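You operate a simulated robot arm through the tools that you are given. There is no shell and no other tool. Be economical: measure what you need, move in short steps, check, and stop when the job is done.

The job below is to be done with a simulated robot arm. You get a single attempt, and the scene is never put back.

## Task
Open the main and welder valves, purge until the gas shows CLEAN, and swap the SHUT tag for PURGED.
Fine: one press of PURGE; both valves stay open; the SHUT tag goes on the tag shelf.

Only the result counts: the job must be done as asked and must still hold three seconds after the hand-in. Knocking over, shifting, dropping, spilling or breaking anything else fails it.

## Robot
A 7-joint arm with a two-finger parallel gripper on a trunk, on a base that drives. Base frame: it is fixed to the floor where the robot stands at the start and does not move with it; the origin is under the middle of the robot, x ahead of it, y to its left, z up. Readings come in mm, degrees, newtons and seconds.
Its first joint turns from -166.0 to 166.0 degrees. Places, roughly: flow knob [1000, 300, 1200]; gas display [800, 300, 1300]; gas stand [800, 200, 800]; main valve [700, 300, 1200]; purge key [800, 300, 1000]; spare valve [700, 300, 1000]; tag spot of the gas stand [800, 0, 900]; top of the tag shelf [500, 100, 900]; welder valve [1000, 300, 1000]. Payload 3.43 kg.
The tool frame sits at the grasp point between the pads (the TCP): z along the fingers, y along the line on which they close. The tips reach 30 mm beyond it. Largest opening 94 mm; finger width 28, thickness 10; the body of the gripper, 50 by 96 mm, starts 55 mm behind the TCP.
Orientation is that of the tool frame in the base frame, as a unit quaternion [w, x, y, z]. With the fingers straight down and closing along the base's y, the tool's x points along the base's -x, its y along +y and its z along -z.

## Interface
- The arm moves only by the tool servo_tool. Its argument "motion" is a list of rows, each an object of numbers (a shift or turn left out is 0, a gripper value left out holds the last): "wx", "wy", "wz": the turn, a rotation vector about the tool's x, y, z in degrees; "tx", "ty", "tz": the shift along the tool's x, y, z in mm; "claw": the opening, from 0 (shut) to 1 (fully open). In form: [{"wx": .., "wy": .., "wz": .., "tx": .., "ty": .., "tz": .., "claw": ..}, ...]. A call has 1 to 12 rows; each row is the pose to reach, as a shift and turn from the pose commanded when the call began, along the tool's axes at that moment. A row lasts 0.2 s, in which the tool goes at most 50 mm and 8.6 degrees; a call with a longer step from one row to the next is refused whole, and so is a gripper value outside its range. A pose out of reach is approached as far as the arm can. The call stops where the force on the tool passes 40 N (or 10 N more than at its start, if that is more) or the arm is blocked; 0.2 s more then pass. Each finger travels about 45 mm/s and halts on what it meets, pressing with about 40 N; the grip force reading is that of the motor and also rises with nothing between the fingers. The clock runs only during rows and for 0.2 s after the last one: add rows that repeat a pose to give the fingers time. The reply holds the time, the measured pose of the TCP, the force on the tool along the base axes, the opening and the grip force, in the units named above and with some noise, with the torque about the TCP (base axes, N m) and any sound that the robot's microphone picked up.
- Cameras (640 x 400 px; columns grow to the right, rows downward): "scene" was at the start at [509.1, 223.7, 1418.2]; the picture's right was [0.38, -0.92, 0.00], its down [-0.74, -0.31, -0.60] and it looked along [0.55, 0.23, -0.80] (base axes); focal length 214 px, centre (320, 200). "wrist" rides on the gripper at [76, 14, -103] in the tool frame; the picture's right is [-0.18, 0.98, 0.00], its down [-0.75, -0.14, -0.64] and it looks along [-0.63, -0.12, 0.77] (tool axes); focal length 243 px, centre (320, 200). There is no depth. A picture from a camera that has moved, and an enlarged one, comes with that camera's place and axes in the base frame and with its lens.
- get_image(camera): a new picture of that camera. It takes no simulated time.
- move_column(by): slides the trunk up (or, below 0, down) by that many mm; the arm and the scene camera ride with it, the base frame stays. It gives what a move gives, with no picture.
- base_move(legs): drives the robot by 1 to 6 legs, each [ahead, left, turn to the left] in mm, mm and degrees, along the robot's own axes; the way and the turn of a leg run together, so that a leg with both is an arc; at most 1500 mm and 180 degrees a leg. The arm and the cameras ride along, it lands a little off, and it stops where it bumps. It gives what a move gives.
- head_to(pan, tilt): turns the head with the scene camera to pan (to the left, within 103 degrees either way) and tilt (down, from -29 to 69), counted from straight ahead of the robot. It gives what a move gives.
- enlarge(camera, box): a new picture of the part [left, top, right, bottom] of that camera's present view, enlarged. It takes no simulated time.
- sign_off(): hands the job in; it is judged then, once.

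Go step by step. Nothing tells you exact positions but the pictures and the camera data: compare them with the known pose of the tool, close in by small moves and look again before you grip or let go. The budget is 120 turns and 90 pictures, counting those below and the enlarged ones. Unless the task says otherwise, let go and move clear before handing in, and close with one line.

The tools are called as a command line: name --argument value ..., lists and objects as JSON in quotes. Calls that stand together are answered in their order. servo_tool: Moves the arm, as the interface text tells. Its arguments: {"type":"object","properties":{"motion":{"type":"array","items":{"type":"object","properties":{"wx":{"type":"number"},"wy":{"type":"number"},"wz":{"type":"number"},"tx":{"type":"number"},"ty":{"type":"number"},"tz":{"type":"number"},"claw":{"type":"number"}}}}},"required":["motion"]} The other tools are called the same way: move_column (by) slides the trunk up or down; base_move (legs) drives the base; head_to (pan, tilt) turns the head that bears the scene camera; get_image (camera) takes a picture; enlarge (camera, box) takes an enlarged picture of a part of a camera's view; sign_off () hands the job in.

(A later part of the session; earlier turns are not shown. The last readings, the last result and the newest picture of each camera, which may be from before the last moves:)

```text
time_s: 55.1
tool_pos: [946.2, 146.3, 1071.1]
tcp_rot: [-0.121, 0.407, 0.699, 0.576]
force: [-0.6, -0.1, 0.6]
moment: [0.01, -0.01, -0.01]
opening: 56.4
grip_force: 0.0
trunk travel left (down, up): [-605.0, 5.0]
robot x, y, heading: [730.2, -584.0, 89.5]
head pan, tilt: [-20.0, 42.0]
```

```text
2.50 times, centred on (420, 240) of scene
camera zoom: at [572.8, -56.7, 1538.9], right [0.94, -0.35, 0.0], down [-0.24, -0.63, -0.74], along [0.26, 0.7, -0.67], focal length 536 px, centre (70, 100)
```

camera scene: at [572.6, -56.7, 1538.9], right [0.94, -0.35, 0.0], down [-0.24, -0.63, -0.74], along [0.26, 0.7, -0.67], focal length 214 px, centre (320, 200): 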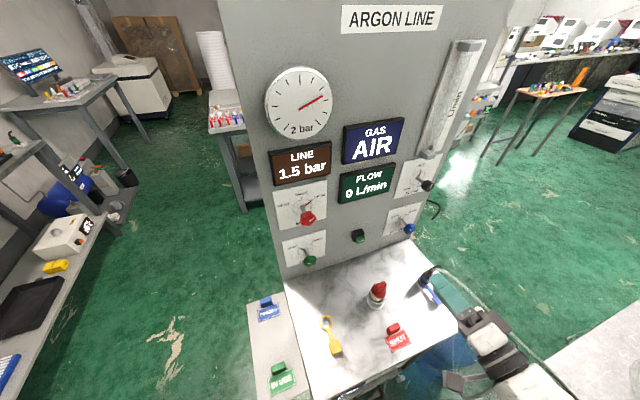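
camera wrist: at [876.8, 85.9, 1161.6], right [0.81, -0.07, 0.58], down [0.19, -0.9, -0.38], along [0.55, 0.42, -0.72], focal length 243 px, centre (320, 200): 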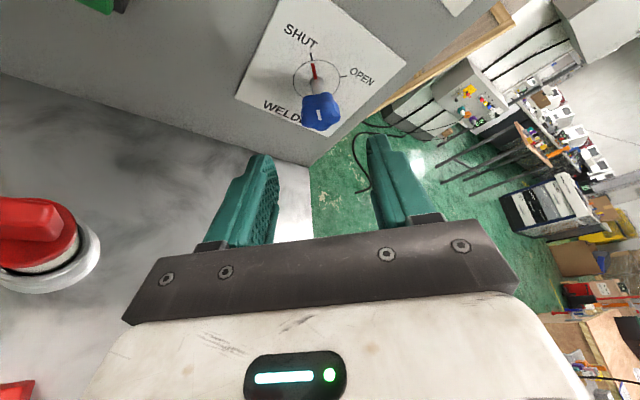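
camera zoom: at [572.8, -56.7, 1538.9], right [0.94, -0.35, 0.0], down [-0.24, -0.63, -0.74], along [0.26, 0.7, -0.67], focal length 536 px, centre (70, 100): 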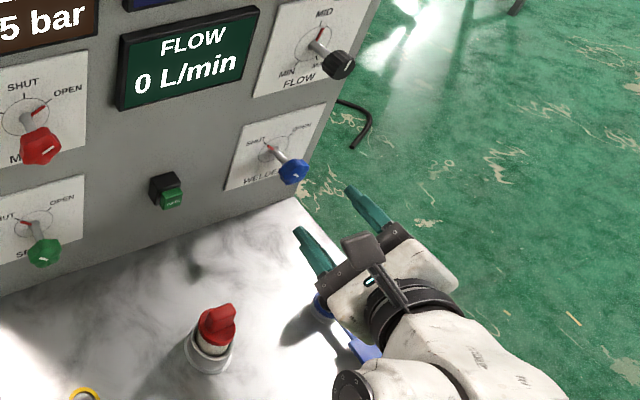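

The WELDER knob lies on the tool axis (about [980, 245, 1037]). I go in along the tool axis and close.

servo_tool --motion '[{"tz": 30}, {"tz": 60}, {"tz": 85}, {"tz": 98}, {"tz": 107}, {"tz": 107, "claw": 0.45}, {"tz": 107, "claw": 0.45}]'

get_image --camera "wrist"

```text
time_s: 56.7
tool_pos: [978.3, 240.9, 1038.9]
tcp_rot: [-0.12, 0.406, 0.7, 0.575]
force: [0.5, 0.2, 0.7]
moment: [0.0, -0.02, -0.02]
opening: 42.1
grip_force: 0.1
trunk travel left (down, up): [-605.0, 5.0]
robot x, y, heading: [731.2, -577.1, 89.1]
head pan, tilt: [-20.0, 42.0]
```

```text
48 pictures are left
camera wrist: at [909.4, 181.7, 1129.0], right [0.81, -0.07, 0.58], down [0.19, -0.9, -0.38], along [0.55, 0.42, -0.72], focal length 243 px, centre (320, 200)
```

wrist: 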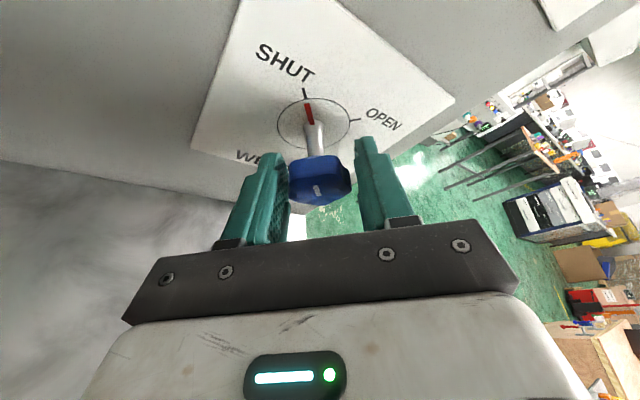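

servo_tool --motion '[{"claw": 0.25}, {"claw": 0.2}, {"claw": 0.2}, {"claw": 0.2}]'

servo_tool --motion '[{"wx": 3.17, "wz": 6.8}, {"wx": 6.35, "wz": 13.6}, {"wx": 9.52, "wz": 20.4}, {"wx": 12.7, "wz": 27.2}, {"wx": 15.9, "wz": 34}, {"wx": 19, "wz": 40.8}, {"wx": 22.2, "wz": 47.6}, {"wx": 25.4, "wz": 54.4}, {"wx": 28.6, "wz": 61.2}, {"wx": 31.7, "wz": 68}, {"wx": 34.9, "wz": 74.8}, {"wx": 38.1, "wz": 81.6}]'

get_image --camera "wrist"

enlarge --camera "scene" --box '[240, 80, 480, 320]'

```text
time_s: 57.7
tool_pos: [978.5, 241.0, 1038.6]
tcp_rot: [-0.121, 0.406, 0.7, 0.575]
force: [-4.7, -1.1, -6.2]
moment: [0.35, 0.05, 0.06]
opening: 34.0
grip_force: 45.1
trunk travel left (down, up): [-605.0, 5.0]
robot x, y, heading: [732.3, -579.7, 89.3]
head pan, tilt: [-20.0, 42.0]
```

```text
time_s: 60.3
tool_pos: [983.5, 241.4, 1037.9]
tcp_rot: [-0.575, 0.702, 0.402, 0.123]
force: [38.7, 9.0, -1.8]
moment: [-0.29, -0.18, 0.62]
opening: 34.0
grip_force: 45.1
trunk travel left (down, up): [-605.0, 5.0]
robot x, y, heading: [738.5, -582.4, 89.5]
head pan, tilt: [-20.0, 42.0]
```

```text
47 pictures are left
camera wrist: at [1072.6, 180.3, 1108.0], right [0.58, -0.09, -0.81], down [-0.4, -0.9, -0.18], along [-0.71, 0.43, -0.55], focal length 243 px, centre (320, 200)
```

wrist: 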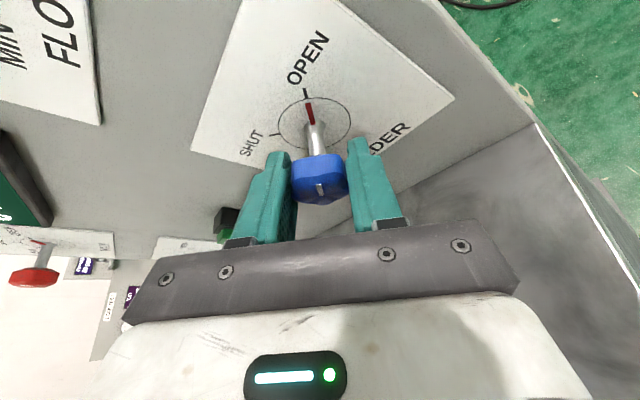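

```text
1.67 times, centred on (360, 200) of scene
camera zoom: at [575.2, -55.9, 1538.9], right [0.94, -0.35, 0.0], down [-0.24, -0.63, -0.74], along [0.26, 0.69, -0.67], focal length 358 px, centre (253, 200)
```

zoom: 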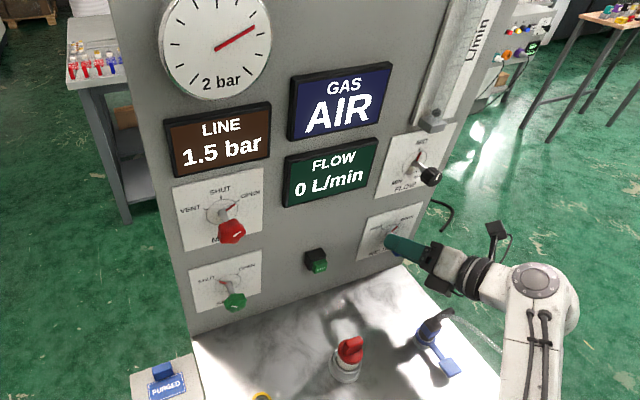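

The WELDER pointer is on OPEN. I release and back off along the tool axis.

servo_tool --motion '[{"claw": 0.5}, {"claw": 0.6}, {"claw": 0.6}, {"claw": 0.6}, {"tz": -30}, {"tz": -60}, {"tz": -90}, {"tz": -120}]'

get_image --camera "wrist"

enlarge --camera "scene" --box '[240, 80, 480, 320]'

```text
time_s: 62.1
tool_pos: [1011.9, 131.8, 1076.4]
tcp_rot: [-0.576, 0.699, 0.406, 0.12]
force: [0.1, 0.2, -0.7]
moment: [0.02, 0.01, 0.02]
opening: 56.3
grip_force: 0.0
trunk travel left (down, up): [-605.0, 5.0]
robot x, y, heading: [732.5, -580.4, 89.1]
head pan, tilt: [-20.0, 42.0]
```

```text
45 pictures are left
camera wrist: at [1102.6, 72.5, 1146.2], right [0.58, -0.09, -0.81], down [-0.39, -0.9, -0.18], along [-0.72, 0.42, -0.55], focal length 243 px, centre (320, 200)
```

wrist: 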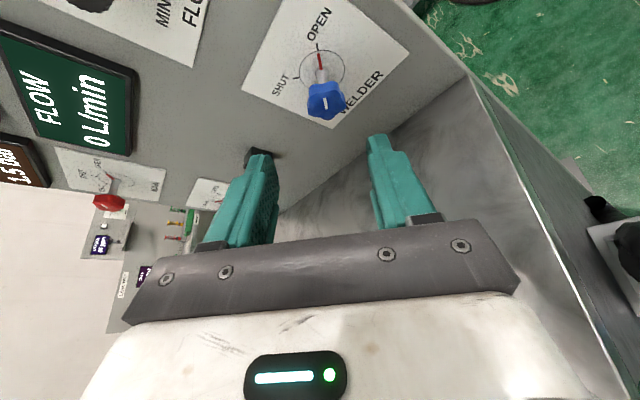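

```text
1.67 times, centred on (360, 200) of scene
camera zoom: at [572.7, -56.5, 1538.8], right [0.94, -0.35, 0.0], down [-0.24, -0.63, -0.74], along [0.26, 0.7, -0.67], focal length 358 px, centre (253, 200)
```

zoom: 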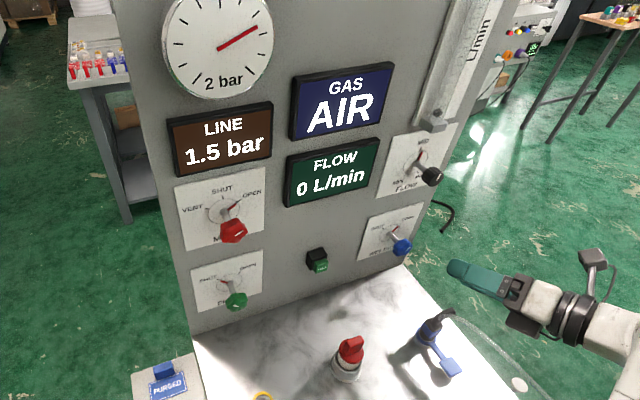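

WELDER is open. Next the PURGE key (about [816, 260, 1040]): I shut the fingers and move in front of it, keeping the downward tilt to clear the red cap.

servo_tool --motion '[{"wx": -2.7, "wz": -5.8, "tx": -20, "ty": -17, "tz": 12, "claw": 0}, {"wx": -5.4, "wz": -11.7, "tx": -39, "ty": -33, "tz": 24}, {"wx": -8.1, "wz": -17.5, "tx": -59, "ty": -50, "tz": 36}, {"wx": -10.9, "wz": -23.3, "tx": -79, "ty": -67, "tz": 48}, {"wx": -13.6, "wz": -29.1, "tx": -98, "ty": -83, "tz": 60}, {"wx": -16.3, "wz": -35, "tx": -118, "ty": -100, "tz": 72}, {"wx": -19, "wz": -40.8, "tx": -137.6, "ty": -116.5, "tz": 84.6}]'

get_image --camera "wrist"

enlarge --camera "scene" --box '[280, 170, 460, 330]'

```text
time_s: 63.7
tool_pos: [820.6, 150.2, 1044.4]
tcp_rot: [-0.377, 0.598, 0.599, 0.377]
force: [0.4, -0.1, -0.4]
moment: [-0.04, 0.03, -0.03]
opening: 0.1
grip_force: 33.4
trunk travel left (down, up): [-605.0, 5.0]
robot x, y, heading: [737.3, -580.0, 89.2]
head pan, tilt: [-20.0, 42.0]
```

```text
43 pictures are left
camera wrist: at [834.1, 92.6, 1157.3], right [0.98, -0.08, -0.17], down [-0.14, -0.9, -0.4], along [-0.12, 0.42, -0.9], focal length 243 px, centre (320, 200)
```

wrist: 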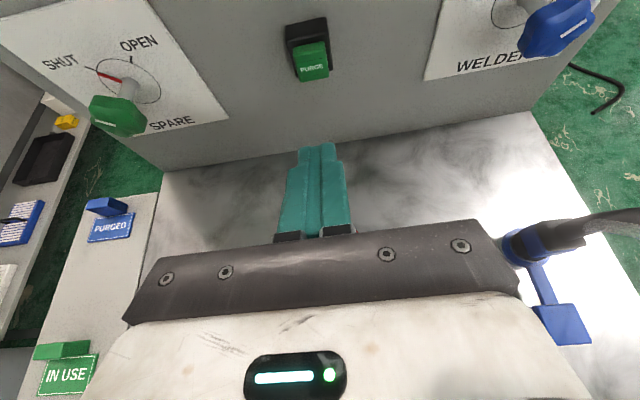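

```text
2.50 times, centred on (370, 250) of scene
camera zoom: at [572.9, -56.6, 1538.9], right [0.94, -0.35, 0.0], down [-0.24, -0.63, -0.74], along [0.26, 0.7, -0.67], focal length 536 px, centre (195, 75)
```

zoom: 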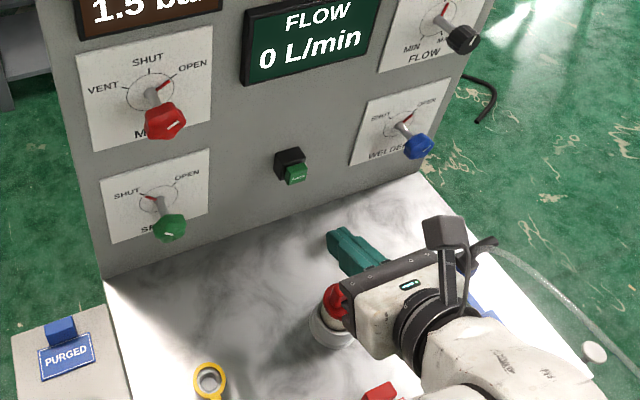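

servo_tool --motion '[{"tx": 9, "tz": 20}, {"tx": 16, "tz": 40}, {"tx": 21.8, "tz": 56}]'

enlarge --camera "wrist" --box '[240, 20, 400, 240]'

enlarge --camera "scene" --box '[320, 190, 440, 310]'

```text
time_s: 64.5
tool_pos: [818.4, 212.3, 1039.0]
tcp_rot: [-0.377, 0.598, 0.599, 0.377]
force: [0.3, 0.6, -0.7]
moment: [0.02, -0.01, 0.0]
opening: 0.2
grip_force: 33.3
trunk travel left (down, up): [-605.0, 5.0]
robot x, y, heading: [734.8, -581.3, 89.3]
head pan, tilt: [-20.0, 42.0]
```

```text
1.82 times, centred on (320, 130) of wrist
camera zoom: at [832.5, 153.2, 1152.8], right [0.98, -0.08, -0.17], down [-0.14, -0.9, -0.4], along [-0.12, 0.42, -0.9], focal length 441 px, centre (320, 327)
```

zoom: 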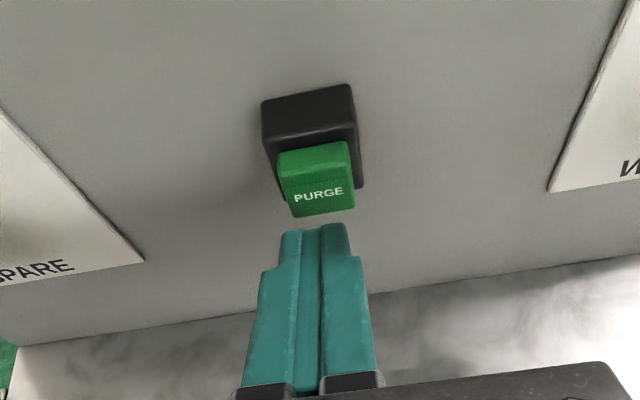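

```text
3.33 times, centred on (380, 250) of scene
camera zoom: at [572.7, -56.6, 1538.9], right [0.94, -0.35, 0.0], down [-0.24, -0.63, -0.74], along [0.26, 0.7, -0.67], focal length 715 px, centre (120, 33)
```

zoom: 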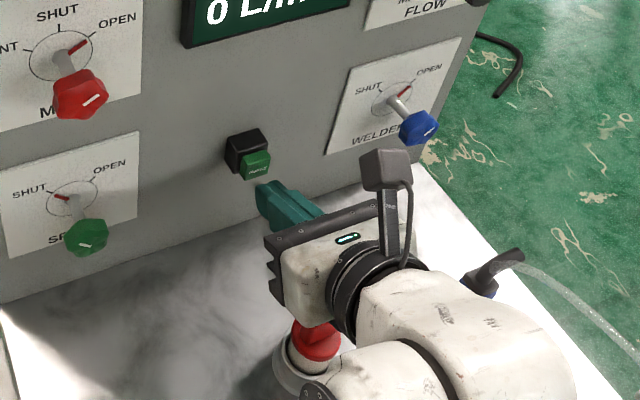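

The key front is at about [820, 258, 1034], just ahead of the tips. I press it gently and hold while checking the display.

servo_tool --motion '[{"tx": -1, "ty": 2, "tz": 5}, {"tx": 1.5, "ty": 2, "tz": 10}, {"tx": 3.2, "ty": 2, "tz": 14}, {"tx": 4.5, "ty": 2, "tz": 17}, {"tx": 5.8, "ty": 2, "tz": 19.4}, {"tx": 7.1, "ty": 2, "tz": 22}]'

get_image --camera "scene"

enlarge --camera "wrist" --box '[240, 20, 400, 240]'

```text
time_s: 65.9
tool_pos: [820.4, 232.6, 1036.3]
tcp_rot: [-0.376, 0.599, 0.598, 0.378]
force: [-0.6, -16.9, 1.5]
moment: [0.04, -0.02, 0.02]
opening: 0.2
grip_force: 32.9
trunk travel left (down, up): [-605.0, 5.0]
robot x, y, heading: [734.9, -579.6, 89.7]
head pan, tilt: [-20.0, 42.0]
heard: click
```

```text
39 pictures are left
camera scene: at [572.6, -57.6, 1539.2], right [0.94, -0.35, 0.0], down [-0.24, -0.63, -0.74], along [0.26, 0.7, -0.67], focal length 214 px, centre (320, 200)
```

scene: 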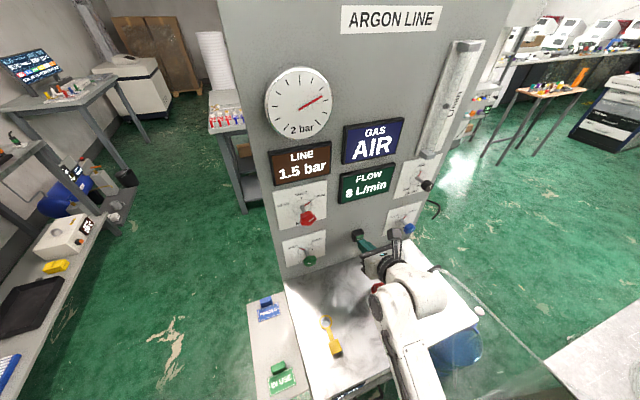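

```text
1.82 times, centred on (320, 130) of wrist
camera zoom: at [834.7, 174.2, 1149.4], right [0.98, -0.08, -0.17], down [-0.14, -0.9, -0.4], along [-0.12, 0.42, -0.9], focal length 441 px, centre (320, 327)
```

zoom: 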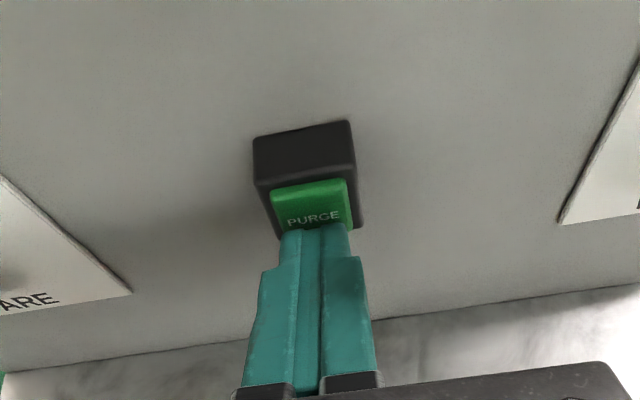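

It clicked and flow is 8 L/min. I hold the key and watch the gas display.

servo_tool --motion '[{"tz": 0}, {"tz": 0}, {"tz": 0}, {"tz": 0}, {"tz": 0}, {"tz": 0}, {"tz": 0}, {"tz": 0}, {"tz": 0}, {"tz": 0}]'

enlarge --camera "scene" --box '[250, 60, 450, 280]'

```text
time_s: 68.1
tool_pos: [819.5, 233.8, 1037.0]
tcp_rot: [-0.377, 0.598, 0.599, 0.375]
force: [-0.3, -20.5, -4.0]
moment: [-0.15, 0.02, -0.01]
opening: 0.1
grip_force: 33.5
trunk travel left (down, up): [-605.0, 5.0]
robot x, y, heading: [734.6, -577.0, 89.2]
head pan, tilt: [-20.0, 42.0]
```

```text
1.82 times, centred on (350, 170) of scene
camera zoom: at [572.7, -57.3, 1539.1], right [0.94, -0.35, 0.0], down [-0.24, -0.63, -0.74], along [0.26, 0.7, -0.67], focal length 390 px, centre (266, 254)
```

zoom: 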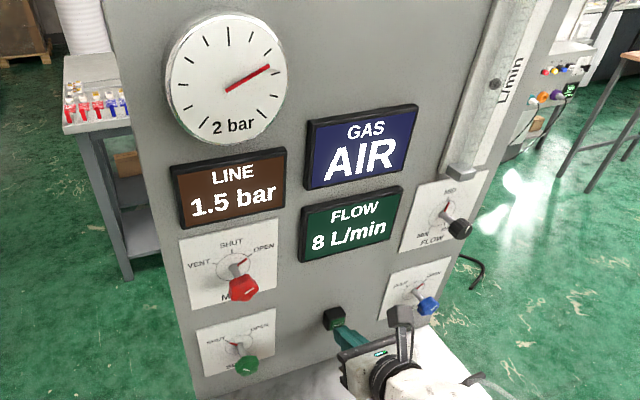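

servo_tool --motion '[{"tz": 0}, {"tz": 0}, {"tz": 0}, {"tz": 0}, {"tz": 0}, {"tz": 0}, {"tz": 0}, {"tz": 0}, {"tz": 0}, {"tz": 0}, {"tz": 0}, {"tz": 0}]'

servo_tool --motion '[{"tz": 0}, {"tz": 0}, {"tz": 0}, {"tz": 0}, {"tz": 0}, {"tz": 0}, {"tz": 0}, {"tz": 0}, {"tz": 0}, {"tz": 0}, {"tz": 0}, {"tz": 0}]'

enlarge --camera "scene" --box '[250, 60, 450, 280]'

```text
time_s: 70.7
tool_pos: [820.1, 234.3, 1036.4]
tcp_rot: [-0.377, 0.598, 0.598, 0.377]
force: [0.3, -20.9, -5.8]
moment: [-0.18, -0.01, -0.05]
opening: 0.0
grip_force: 33.3
trunk travel left (down, up): [-605.0, 5.0]
robot x, y, heading: [735.1, -579.4, 89.2]
head pan, tilt: [-20.0, 42.0]
```

```text
time_s: 73.3
tool_pos: [820.4, 233.8, 1037.2]
tcp_rot: [-0.378, 0.598, 0.598, 0.377]
force: [0.4, -20.9, -3.4]
moment: [-0.13, -0.03, 0.0]
opening: 0.1
grip_force: 33.1
trunk travel left (down, up): [-605.0, 5.0]
robot x, y, heading: [735.6, -582.7, 89.2]
head pan, tilt: [-20.0, 42.0]
```

```text
1.82 times, centred on (350, 170) of scene
camera zoom: at [572.7, -57.3, 1539.1], right [0.94, -0.35, 0.0], down [-0.24, -0.63, -0.74], along [0.26, 0.7, -0.67], focal length 390 px, centre (266, 254)
```

zoom: 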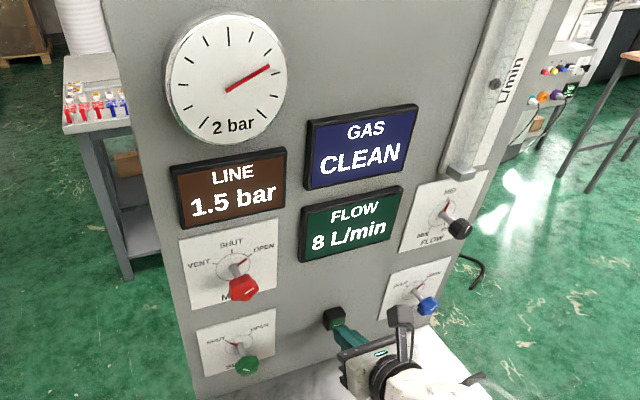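

GAS shows CLEAN. I release the key and back straight off.

servo_tool --motion '[{"tx": -10, "tz": -22}, {"tx": -25, "tz": -54}, {"tx": -30, "tz": -90}, {"tx": -15, "tz": -120}]'

get_image --camera "scene"

get_image --camera "wrist"

```text
time_s: 74.3
tool_pos: [821.2, 118.7, 1075.3]
tcp_rot: [-0.378, 0.598, 0.599, 0.376]
force: [-0.3, -0.4, -0.3]
moment: [0.02, 0.01, -0.01]
opening: 0.0
grip_force: 32.8
trunk travel left (down, up): [-605.0, 5.0]
robot x, y, heading: [734.3, -579.9, 89.3]
head pan, tilt: [-20.0, 42.0]
```

```text
35 pictures are left
camera scene: at [572.7, -56.6, 1538.9], right [0.94, -0.35, 0.0], down [-0.24, -0.63, -0.74], along [0.26, 0.7, -0.67], focal length 214 px, centre (320, 200)
```

scene: 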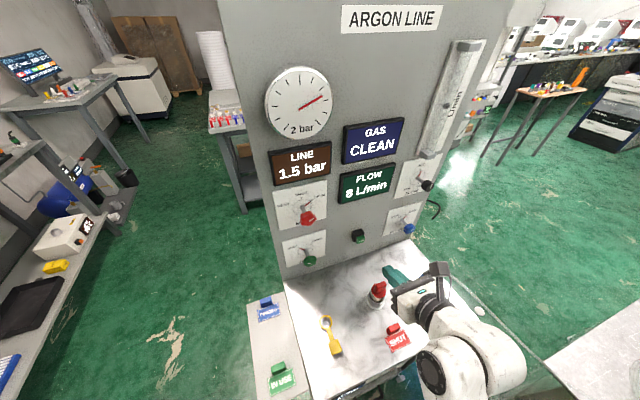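

```text
34 pictures are left
camera wrist: at [835.3, 59.6, 1187.7], right [0.98, -0.08, -0.17], down [-0.14, -0.9, -0.4], along [-0.12, 0.42, -0.9], focal length 243 px, centre (320, 200)
```

wrist: 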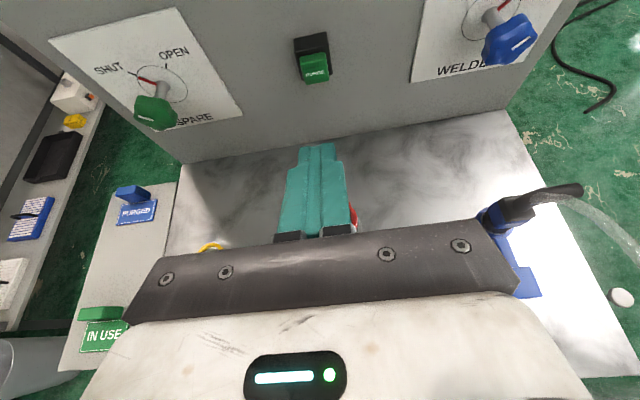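

Flow and CLEAN hold after release. Now the tags: I look closely at their shape.

enlarge --camera "scene" --box '[360, 300, 430, 370]'

enlarge --camera "scene" --box '[235, 280, 315, 400]'

```text
5.71 times, centred on (395, 335) of scene
camera zoom: at [572.7, -56.6, 1538.9], right [0.94, -0.35, 0.0], down [-0.24, -0.63, -0.74], along [0.26, 0.7, -0.67], focal length 1226 px, centre (-109, -571)
```

zoom: 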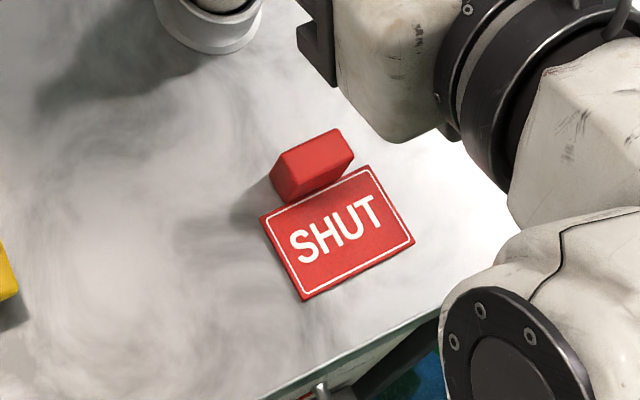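

```text
3.33 times, centred on (275, 340) of scene
camera zoom: at [572.7, -56.6, 1538.9], right [0.94, -0.35, 0.0], down [-0.24, -0.63, -0.74], along [0.26, 0.7, -0.67], focal length 715 px, centre (470, -267)
```

zoom: 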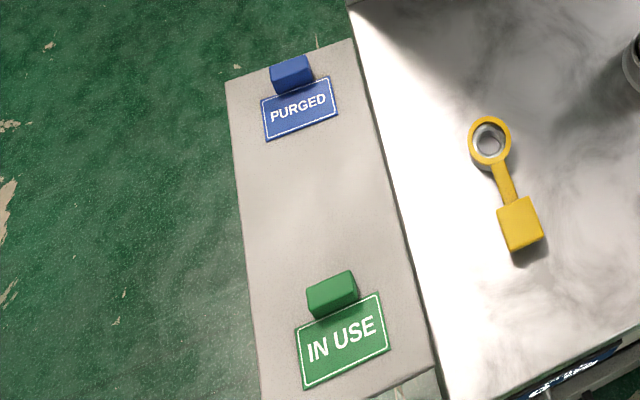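

The tags are blocks with a flat plate. I turn the tool to point down above the SHUT tag, well above the red cap, then roll it so the camera faces away from the panel.

servo_tool --motion '[{"wy": -8.2, "tx": 1, "tz": -11, "claw": 0.7}, {"wy": -16.3, "tx": 2, "tz": -23}, {"wy": -24.4, "tx": 3, "tz": -34}, {"wy": -32.5, "tx": 4, "tz": -45}, {"wy": -40.6, "tx": 5, "tz": -57}, {"wy": -48.8, "tx": 5, "tz": -68}, {"wy": -56.9, "tx": 6, "tz": -79}, {"wy": -65, "tx": 7, "tz": -90.6}]'

servo_tool --motion '[{"wz": -8.2}, {"wz": -16.4}, {"wz": -24.6}, {"wz": -32.8}, {"wz": -41}, {"wz": -49.2}, {"wz": -57.4}, {"wz": -65.6}, {"wz": -73.8}, {"wz": -82}, {"wz": -90}]'

servo_tool --motion '[{"wz": -8.2}, {"wz": -16.4}, {"wz": -24.6}, {"wz": -32.8}, {"wz": -41}, {"wz": -49.2}, {"wz": -57.4}, {"wz": -65.6}, {"wz": -73.8}, {"wz": -82}, {"wz": -90}]'

get_image --camera "wrist"

```text
time_s: 76.1
tool_pos: [821.2, 41.4, 1120.5]
tcp_rot: [0.003, 0.706, 0.708, -0.005]
force: [-0.1, -0.2, -0.3]
moment: [0.0, -0.02, 0.0]
opening: 65.8
grip_force: 0.0
out of reach, approached as far as the arm can: row 2, 3
trunk travel left (down, up): [-605.0, 5.0]
robot x, y, heading: [734.1, -578.3, 89.2]
head pan, tilt: [-20.0, 42.0]
```

```text
time_s: 78.5
tool_pos: [819.0, 42.1, 1121.3]
tcp_rot: [0.0, -0.001, 1.0, -0.005]
force: [-0.9, 0.4, 0.0]
moment: [0.01, 0.02, -0.02]
opening: 66.1
grip_force: 0.1
trunk travel left (down, up): [-605.0, 5.0]
robot x, y, heading: [735.0, -579.2, 89.2]
head pan, tilt: [-20.0, 42.0]
```

```text
time_s: 80.9
tool_pos: [819.4, 40.3, 1121.7]
tcp_rot: [0.003, 0.708, -0.706, 0.004]
force: [0.8, 0.3, 0.1]
moment: [0.04, -0.01, 0.01]
opening: 65.7
grip_force: 0.1
trunk travel left (down, up): [-605.0, 5.0]
robot x, y, heading: [732.2, -578.8, 89.6]
head pan, tilt: [-20.0, 42.0]
```

```text
31 pictures are left
camera wrist: at [806.3, -34.3, 1224.1], right [-0.98, 0.18, 0.0], down [0.14, 0.76, 0.63], along [0.12, 0.62, -0.77], focal length 243 px, centre (320, 200)
```

wrist: 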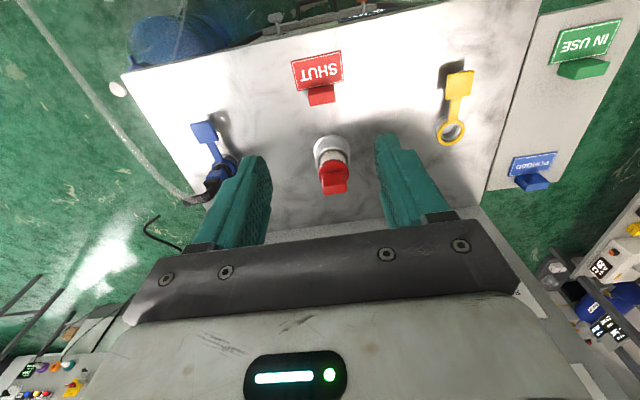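

The SHUT block is at about [823, 55, 895]. I descend partway and look again.

servo_tool --motion '[{"tx": -4, "ty": -1, "tz": 35}, {"tx": -8, "ty": -2, "tz": 70}, {"tx": -12, "ty": -4, "tz": 110}]'

get_image --camera "wrist"

enlarge --camera "scene" --box '[340, 260, 460, 380]'

```text
time_s: 81.7
tool_pos: [823.6, 52.3, 1009.6]
tcp_rot: [0.003, 0.708, -0.707, 0.004]
force: [0.0, -0.3, 0.0]
moment: [-0.03, -0.03, -0.02]
opening: 65.6
grip_force: 0.0
trunk travel left (down, up): [-605.0, 5.0]
robot x, y, heading: [735.7, -580.9, 89.3]
head pan, tilt: [-20.0, 42.0]
```

```text
30 pictures are left
camera wrist: at [809.4, -22.4, 1113.2], right [-0.98, 0.18, 0.0], down [0.14, 0.76, 0.63], along [0.12, 0.62, -0.77], focal length 243 px, centre (320, 200)
```

wrist: 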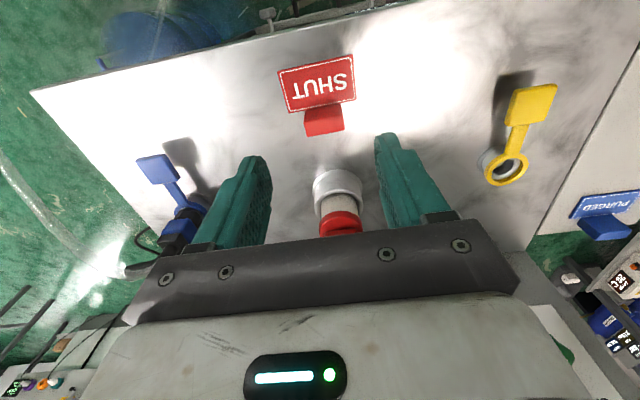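

```text
3.33 times, centred on (400, 320) of scene
camera zoom: at [572.7, -56.5, 1538.9], right [0.94, -0.35, 0.0], down [-0.24, -0.63, -0.74], along [0.26, 0.7, -0.67], focal length 715 px, centre (53, -200)
```

zoom: 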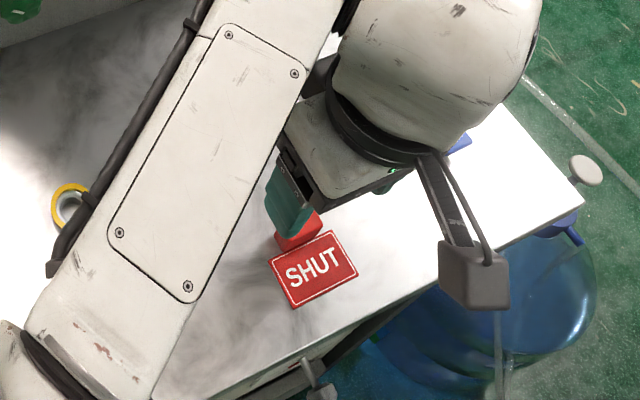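

servo_tool --motion '[{"tx": -3, "tz": 30}, {"tx": -5, "tz": 55}, {"tx": -6, "tz": 78}]'

get_image --camera "wrist"

get_image --camera "scene"

```text
time_s: 82.5
tool_pos: [824.3, 59.3, 932.6]
tcp_rot: [0.004, 0.707, -0.707, 0.004]
force: [0.3, -0.5, 1.2]
moment: [-0.02, 0.06, 0.0]
opening: 66.0
grip_force: 0.1
trunk travel left (down, up): [-605.0, 5.0]
robot x, y, heading: [734.4, -577.9, 89.4]
head pan, tilt: [-20.0, 42.0]
```

```text
28 pictures are left
camera wrist: at [810.3, -16.7, 1035.8], right [-0.98, 0.18, 0.0], down [0.14, 0.76, 0.63], along [0.12, 0.62, -0.77], focal length 243 px, centre (320, 200)
```

wrist: 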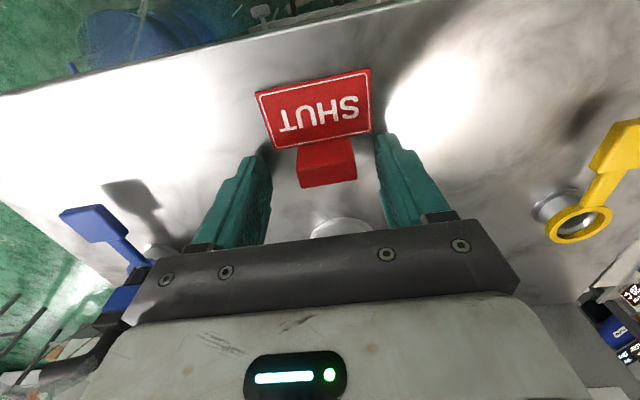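

```text
27 pictures are left
camera scene: at [572.6, -56.6, 1539.0], right [0.94, -0.35, 0.0], down [-0.24, -0.63, -0.74], along [0.26, 0.7, -0.67], focal length 214 px, centre (320, 200)
```

scene: 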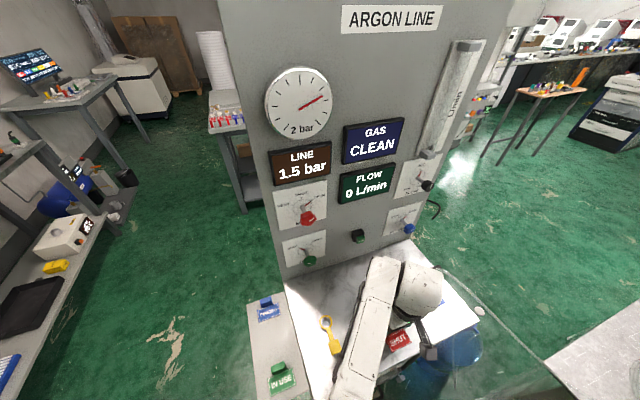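

servo_tool --motion '[{"tx": -7, "ty": 2, "tz": 4}, {"tx": -7, "ty": 2, "tz": 9}, {"tx": -7, "ty": 2, "tz": 13}]'

enlarge --camera "wrist" --box '[180, 50, 460, 250]'

```text
time_s: 83.0
tool_pos: [824.7, 62.8, 930.7]
tcp_rot: [-0.003, -0.707, 0.707, -0.005]
force: [-0.9, -8.2, 24.0]
moment: [0.05, 0.95, 0.51]
opening: 66.5
grip_force: 0.6
trunk travel left (down, up): [-605.0, 5.0]
robot x, y, heading: [737.6, -581.0, 89.4]
head pan, tilt: [-20.0, 42.0]
stopped in row 2: the force on the tool passed its limit at 48 N (the readings are from after the stop); the commanded pose is now the measured one
```

```text
2.00 times, centred on (320, 150) of wrist
camera zoom: at [808.9, -11.7, 1033.5], right [-0.98, 0.18, -0.01], down [0.14, 0.76, 0.63], along [0.12, 0.62, -0.77], focal length 485 px, centre (320, 300)
```

zoom: 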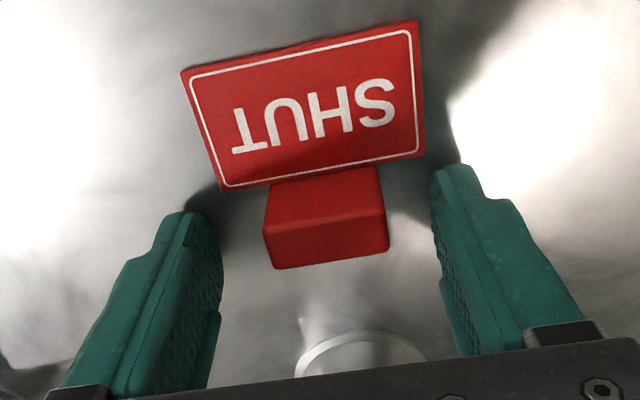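

The fingertips touched the worktop (z≈900), with no harm done. I lift 4 mm and close on the block, which is about 30 mm tall.

servo_tool --motion '[{"tz": -4}, {"tz": -5, "tx": 3}, {"tz": -5, "tx": 3, "claw": 0.5}, {"tz": -5, "tx": 3, "claw": 0.42}, {"tz": -5, "tx": 3, "claw": 0.42}]'

enlarge --camera "wrist" --box '[180, 50, 460, 250]'

```text
time_s: 84.2
tool_pos: [823.5, 61.0, 933.4]
tcp_rot: [-0.003, -0.707, 0.707, -0.004]
force: [-0.1, -0.4, 0.5]
moment: [0.01, -0.02, 0.01]
opening: 39.4
grip_force: 0.1
trunk travel left (down, up): [-605.0, 5.0]
robot x, y, heading: [733.7, -580.5, 89.3]
head pan, tilt: [-20.0, 42.0]
```

```text
2.00 times, centred on (320, 150) of wrist
camera zoom: at [809.0, -13.7, 1036.5], right [-0.98, 0.18, 0.0], down [0.14, 0.76, 0.63], along [0.12, 0.62, -0.77], focal length 485 px, centre (320, 300)
```

zoom: 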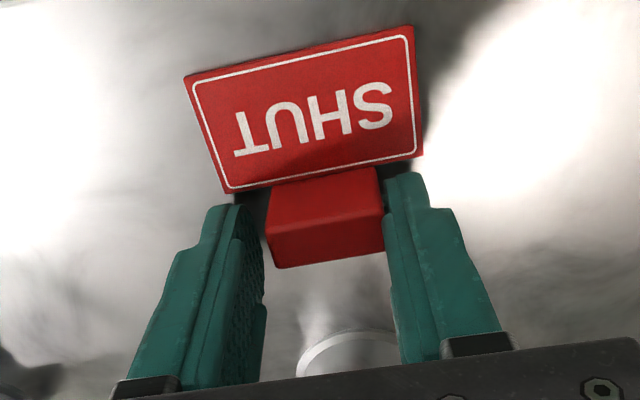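

servo_tool --motion '[{"ty": 1, "claw": 0.35}, {"ty": 1, "claw": 0.2}, {"ty": 1, "claw": 0.2}, {"ty": 1, "claw": 0.2}]'

servo_tool --motion '[{"tz": -15}, {"tz": -40}, {"tz": -80}, {"tz": -120}]'

get_image --camera "wrist"

```text
time_s: 85.2
tool_pos: [822.0, 60.6, 933.4]
tcp_rot: [0.003, 0.707, -0.707, 0.004]
force: [-0.2, 0.0, 0.5]
moment: [0.01, -0.01, 0.02]
opening: 29.2
grip_force: 39.8
trunk travel left (down, up): [-605.0, 5.0]
robot x, y, heading: [736.4, -581.9, 89.3]
head pan, tilt: [-20.0, 42.0]
```

```text
time_s: 86.2
tool_pos: [823.0, 63.0, 1057.0]
tcp_rot: [0.003, 0.707, -0.707, 0.004]
force: [-0.4, 0.5, -0.7]
moment: [0.03, 0.02, -0.01]
opening: 29.1
grip_force: 40.8
trunk travel left (down, up): [-605.0, 5.0]
robot x, y, heading: [733.0, -579.1, 89.4]
head pan, tilt: [-20.0, 42.0]
```

```text
24 pictures are left
camera wrist: at [808.7, -12.1, 1159.9], right [-0.98, 0.18, 0.0], down [0.14, 0.76, 0.63], along [0.12, 0.62, -0.77], focal length 243 px, centre (320, 200)
```

wrist: 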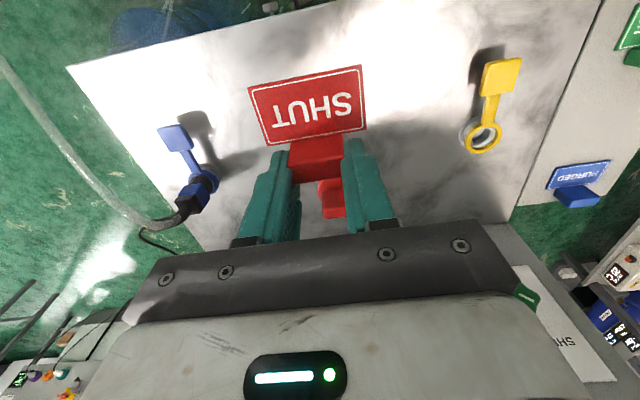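

The tag is held. The shelf has a free middle between PURGED and IN USE, so I carry SHUT over there.

servo_tool --motion '[{"ty": 15}, {"ty": 45}, {"ty": 80}, {"ty": 115}, {"ty": 150}, {"ty": 185}, {"ty": 220}, {"ty": 255}, {"ty": 285}, {"ty": 305, "tx": -20}, {"ty": 305, "tx": -55}, {"ty": 305, "tx": -90}]'

get_image --camera "wrist"

get_image --camera "scene"

```text
time_s: 88.8
tool_pos: [517.3, 154.1, 1051.6]
tcp_rot: [-0.003, -0.707, 0.707, -0.004]
force: [-0.1, 0.3, -0.8]
moment: [0.04, -0.01, -0.07]
opening: 29.0
grip_force: 40.1
trunk travel left (down, up): [-605.0, 5.0]
robot x, y, heading: [730.3, -580.5, 89.4]
head pan, tilt: [-20.0, 42.0]
```

```text
23 pictures are left
camera wrist: at [502.9, 78.2, 1154.6], right [-0.98, 0.18, 0.0], down [0.14, 0.76, 0.63], along [0.12, 0.62, -0.77], focal length 243 px, centre (320, 200)
```

wrist: 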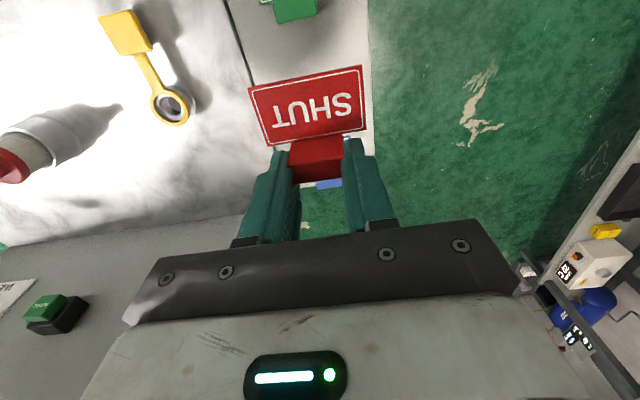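

```text
22 pictures are left
camera scene: at [572.4, -56.7, 1538.8], right [0.94, -0.35, 0.0], down [-0.24, -0.63, -0.74], along [0.26, 0.7, -0.67], focal length 214 px, centre (320, 200)
```

scene: 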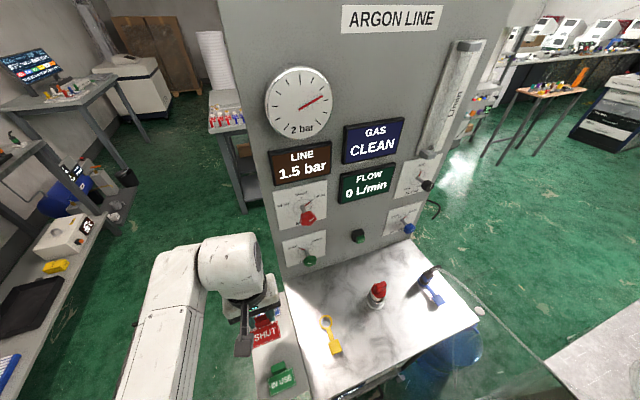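

servo_tool --motion '[{"tx": -10, "ty": -5, "tz": 25}, {"tx": -17, "ty": -8, "tz": 60}, {"tx": -17, "ty": -8, "tz": 90}, {"tx": -17, "ty": -8, "tz": 105}]'

get_image --camera "wrist"

enlarge --camera "scene" --box '[220, 270, 320, 400]'

```text
time_s: 89.8
tool_pos: [524.2, 168.2, 946.1]
tcp_rot: [0.003, 0.707, -0.707, 0.005]
force: [-0.6, -0.6, 0.3]
moment: [0.01, 0.03, -0.01]
opening: 28.9
grip_force: 40.5
trunk travel left (down, up): [-605.0, 5.0]
robot x, y, heading: [735.0, -576.9, 89.0]
head pan, tilt: [-20.0, 42.0]
```

```text
21 pictures are left
camera wrist: at [511.6, 93.1, 1050.2], right [-0.98, 0.18, 0.0], down [0.14, 0.76, 0.63], along [0.12, 0.62, -0.77], focal length 243 px, centre (320, 200)
```

wrist: 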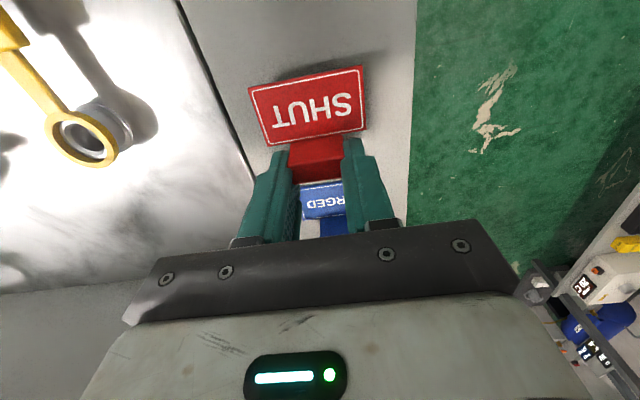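

```text
3.08 times, centred on (270, 335) of scene
camera zoom: at [572.6, -56.6, 1538.9], right [0.94, -0.35, 0.0], down [-0.24, -0.63, -0.74], along [0.26, 0.7, -0.67], focal length 660 px, centre (474, -215)
```

zoom: 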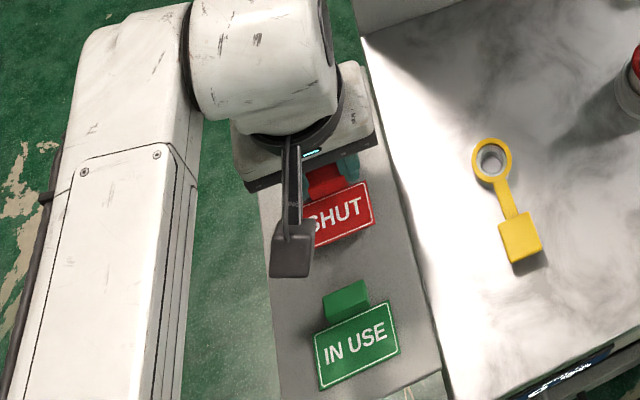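

servo_tool --motion '[{"tx": 4, "tz": 5}, {"tx": 4, "tz": 8}, {"tx": 4, "tz": 10}, {"tx": 4, "tz": 11}, {"tx": 4, "tz": 12}]'

enlarge --camera "wrist" --box '[180, 50, 460, 250]'

```text
time_s: 91.0
tool_pos: [524.1, 164.5, 933.6]
tcp_rot: [-0.003, -0.707, 0.707, -0.004]
force: [1.3, -0.4, 0.6]
moment: [0.0, -0.01, -0.01]
opening: 28.9
grip_force: 39.8
trunk travel left (down, up): [-605.0, 5.0]
robot x, y, heading: [736.4, -582.2, 89.5]
head pan, tilt: [-20.0, 42.0]
```

```text
2.00 times, centred on (320, 150) of wrist
camera zoom: at [510.8, 89.4, 1037.7], right [-0.98, 0.18, 0.0], down [0.14, 0.76, 0.63], along [0.12, 0.62, -0.77], focal length 485 px, centre (320, 300)
```

zoom: 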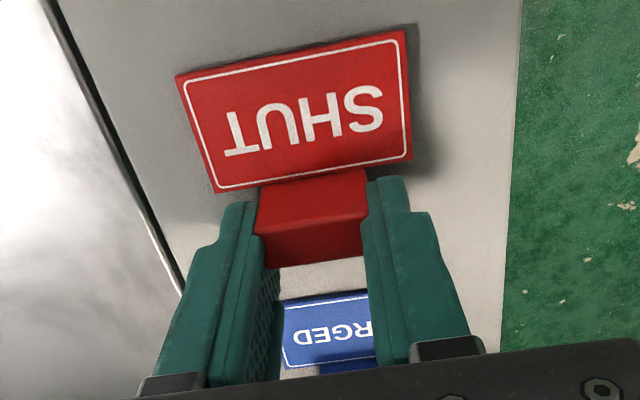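

servo_tool --motion '[{"tz": 1}, {"tz": 2}, {"tz": 3}, {"tz": 4}]'

```text
time_s: 92.0
tool_pos: [525.4, 163.4, 933.1]
tcp_rot: [0.002, 0.707, -0.707, 0.003]
force: [-0.2, -1.1, 26.8]
moment: [-0.52, 0.06, -0.04]
opening: 28.9
grip_force: 40.1
trunk travel left (down, up): [-605.0, 5.0]
robot x, y, heading: [733.9, -579.4, 89.3]
head pan, tilt: [-20.0, 42.0]
```

Contact: the tag rests on the shelf. I relieve the force, open, and lift.

servo_tool --motion '[{"tz": -3}, {"tz": -3, "claw": 0.45}, {"tz": -3, "claw": 0.45}, {"tz": -3, "claw": 0.45}, {"tz": -20}, {"tz": -50}, {"tz": -85}]'

get_image --camera "wrist"

```text
time_s: 93.6
tool_pos: [524.5, 165.7, 1014.2]
tcp_rot: [-0.004, -0.707, 0.707, -0.004]
force: [-0.1, -0.4, -0.6]
moment: [-0.01, 0.01, 0.02]
opening: 42.3
grip_force: 0.1
trunk travel left (down, up): [-605.0, 5.0]
robot x, y, heading: [731.9, -583.0, 89.4]
head pan, tilt: [-20.0, 42.0]
```

```text
18 pictures are left
camera wrist: at [511.1, 91.6, 1118.5], right [-0.98, 0.18, 0.0], down [0.14, 0.76, 0.63], along [0.12, 0.62, -0.77], focal length 243 px, centre (320, 200)
```

wrist: 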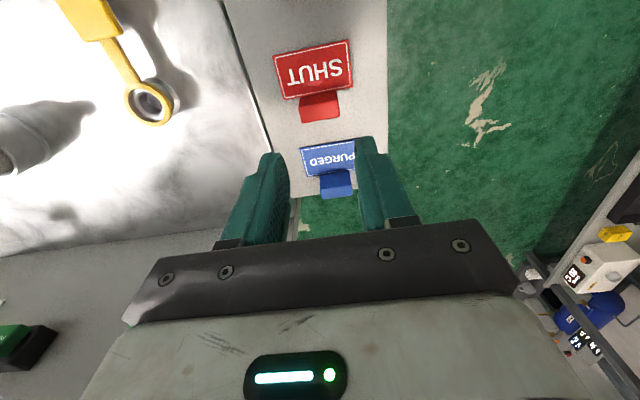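

SHUT rests on the shelf. Now PURGED: its block is at about [523, 238, 915].

servo_tool --motion '[{"tx": -30, "claw": 0.6}, {"tx": -60}, {"tx": -78, "tz": 15}, {"tx": -78, "tz": 45}, {"tx": -78, "tz": 60}]'

get_image --camera "wrist"

```text
time_s: 94.8
tool_pos: [524.3, 243.9, 954.4]
tcp_rot: [-0.003, -0.707, 0.707, -0.005]
force: [0.3, -1.0, 0.3]
moment: [0.0, -0.01, 0.01]
opening: 56.3
grip_force: 0.0
trunk travel left (down, up): [-605.0, 5.0]
robot x, y, heading: [733.2, -581.2, 89.4]
head pan, tilt: [-20.0, 42.0]
```

```text
17 pictures are left
camera wrist: at [511.3, 169.0, 1057.7], right [-0.98, 0.18, 0.0], down [0.14, 0.76, 0.63], along [0.12, 0.62, -0.77], focal length 243 px, centre (320, 200)
```

wrist: 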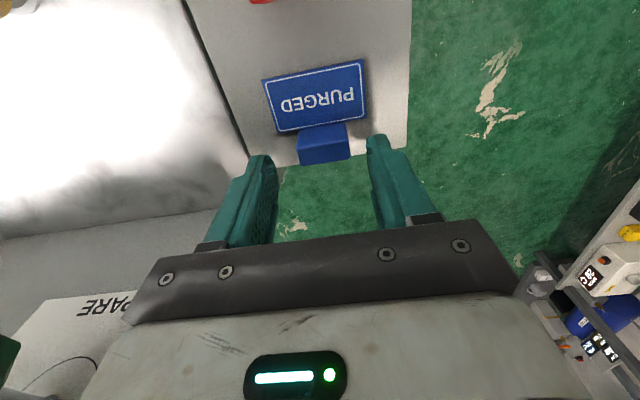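

servo_tool --motion '[{"tz": 6}, {"tz": 12}, {"tz": 17.5}]'

enlarge --camera "wrist" --box '[180, 50, 460, 250]'

```text
time_s: 95.6
tool_pos: [524.6, 241.7, 937.6]
tcp_rot: [0.003, 0.707, -0.707, 0.005]
force: [0.3, -0.3, -0.2]
moment: [0.01, -0.02, 0.01]
opening: 56.5
grip_force: 0.0
trunk travel left (down, up): [-605.0, 5.0]
robot x, y, heading: [734.5, -579.9, 89.4]
head pan, tilt: [-20.0, 42.0]
```

```text
2.00 times, centred on (320, 150) of wrist
camera zoom: at [511.4, 167.6, 1040.7], right [-0.98, 0.18, 0.0], down [0.14, 0.76, 0.63], along [0.12, 0.62, -0.77], focal length 485 px, centre (320, 300)
```

zoom: 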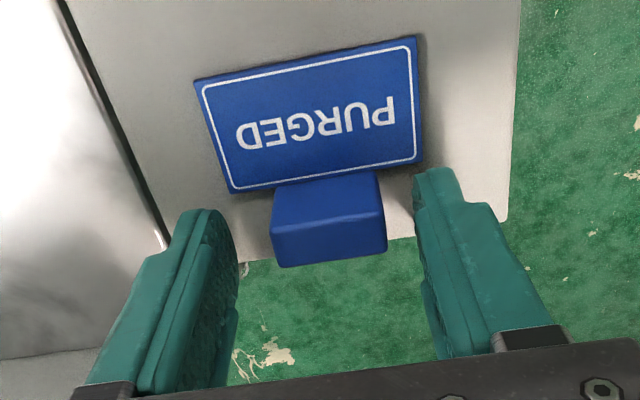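

Aligned just as SHUT was. I lower slightly, grip, and lift.

servo_tool --motion '[{"tz": 3.5, "ty": 1, "claw": 0.42}, {"tz": 3.5, "ty": 1, "claw": 0.3}, {"tz": 3.5, "ty": 1, "claw": 0.2}, {"tz": 3.5, "ty": 1, "claw": 0.2}, {"tz": 3.5, "ty": 1, "claw": 0.2}]'

servo_tool --motion '[{"tz": -15}, {"tz": -45}, {"tz": -85}, {"tz": -120}]'

get_image --camera "wrist"

```text
time_s: 96.8
tool_pos: [524.2, 242.5, 934.1]
tcp_rot: [0.004, 0.707, -0.707, 0.004]
force: [-0.1, -0.4, 0.5]
moment: [0.01, -0.02, -0.01]
opening: 29.1
grip_force: 40.0
trunk travel left (down, up): [-605.0, 5.0]
robot x, y, heading: [731.5, -573.7, 89.2]
head pan, tilt: [-20.0, 42.0]
```

```text
time_s: 97.8
tool_pos: [523.2, 244.1, 1052.8]
tcp_rot: [-0.004, -0.707, 0.707, -0.005]
force: [-0.3, -0.2, -0.4]
moment: [-0.02, 0.0, -0.02]
opening: 29.2
grip_force: 39.8
trunk travel left (down, up): [-605.0, 5.0]
robot x, y, heading: [734.9, -581.8, 89.1]
head pan, tilt: [-20.0, 42.0]
```

```text
15 pictures are left
camera wrist: at [509.9, 169.4, 1156.7], right [-0.98, 0.18, 0.0], down [0.14, 0.76, 0.63], along [0.12, 0.62, -0.77], focal length 243 px, centre (320, 200)
```

wrist: 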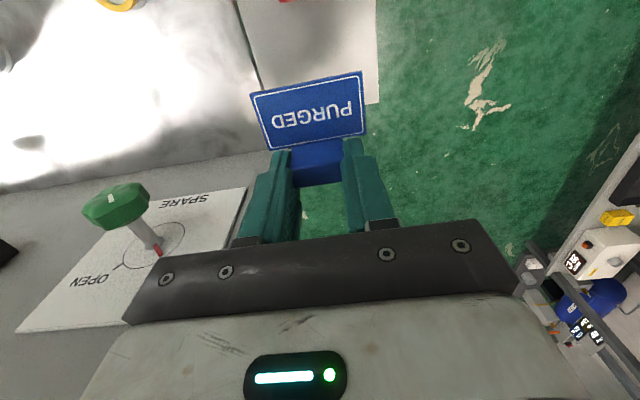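

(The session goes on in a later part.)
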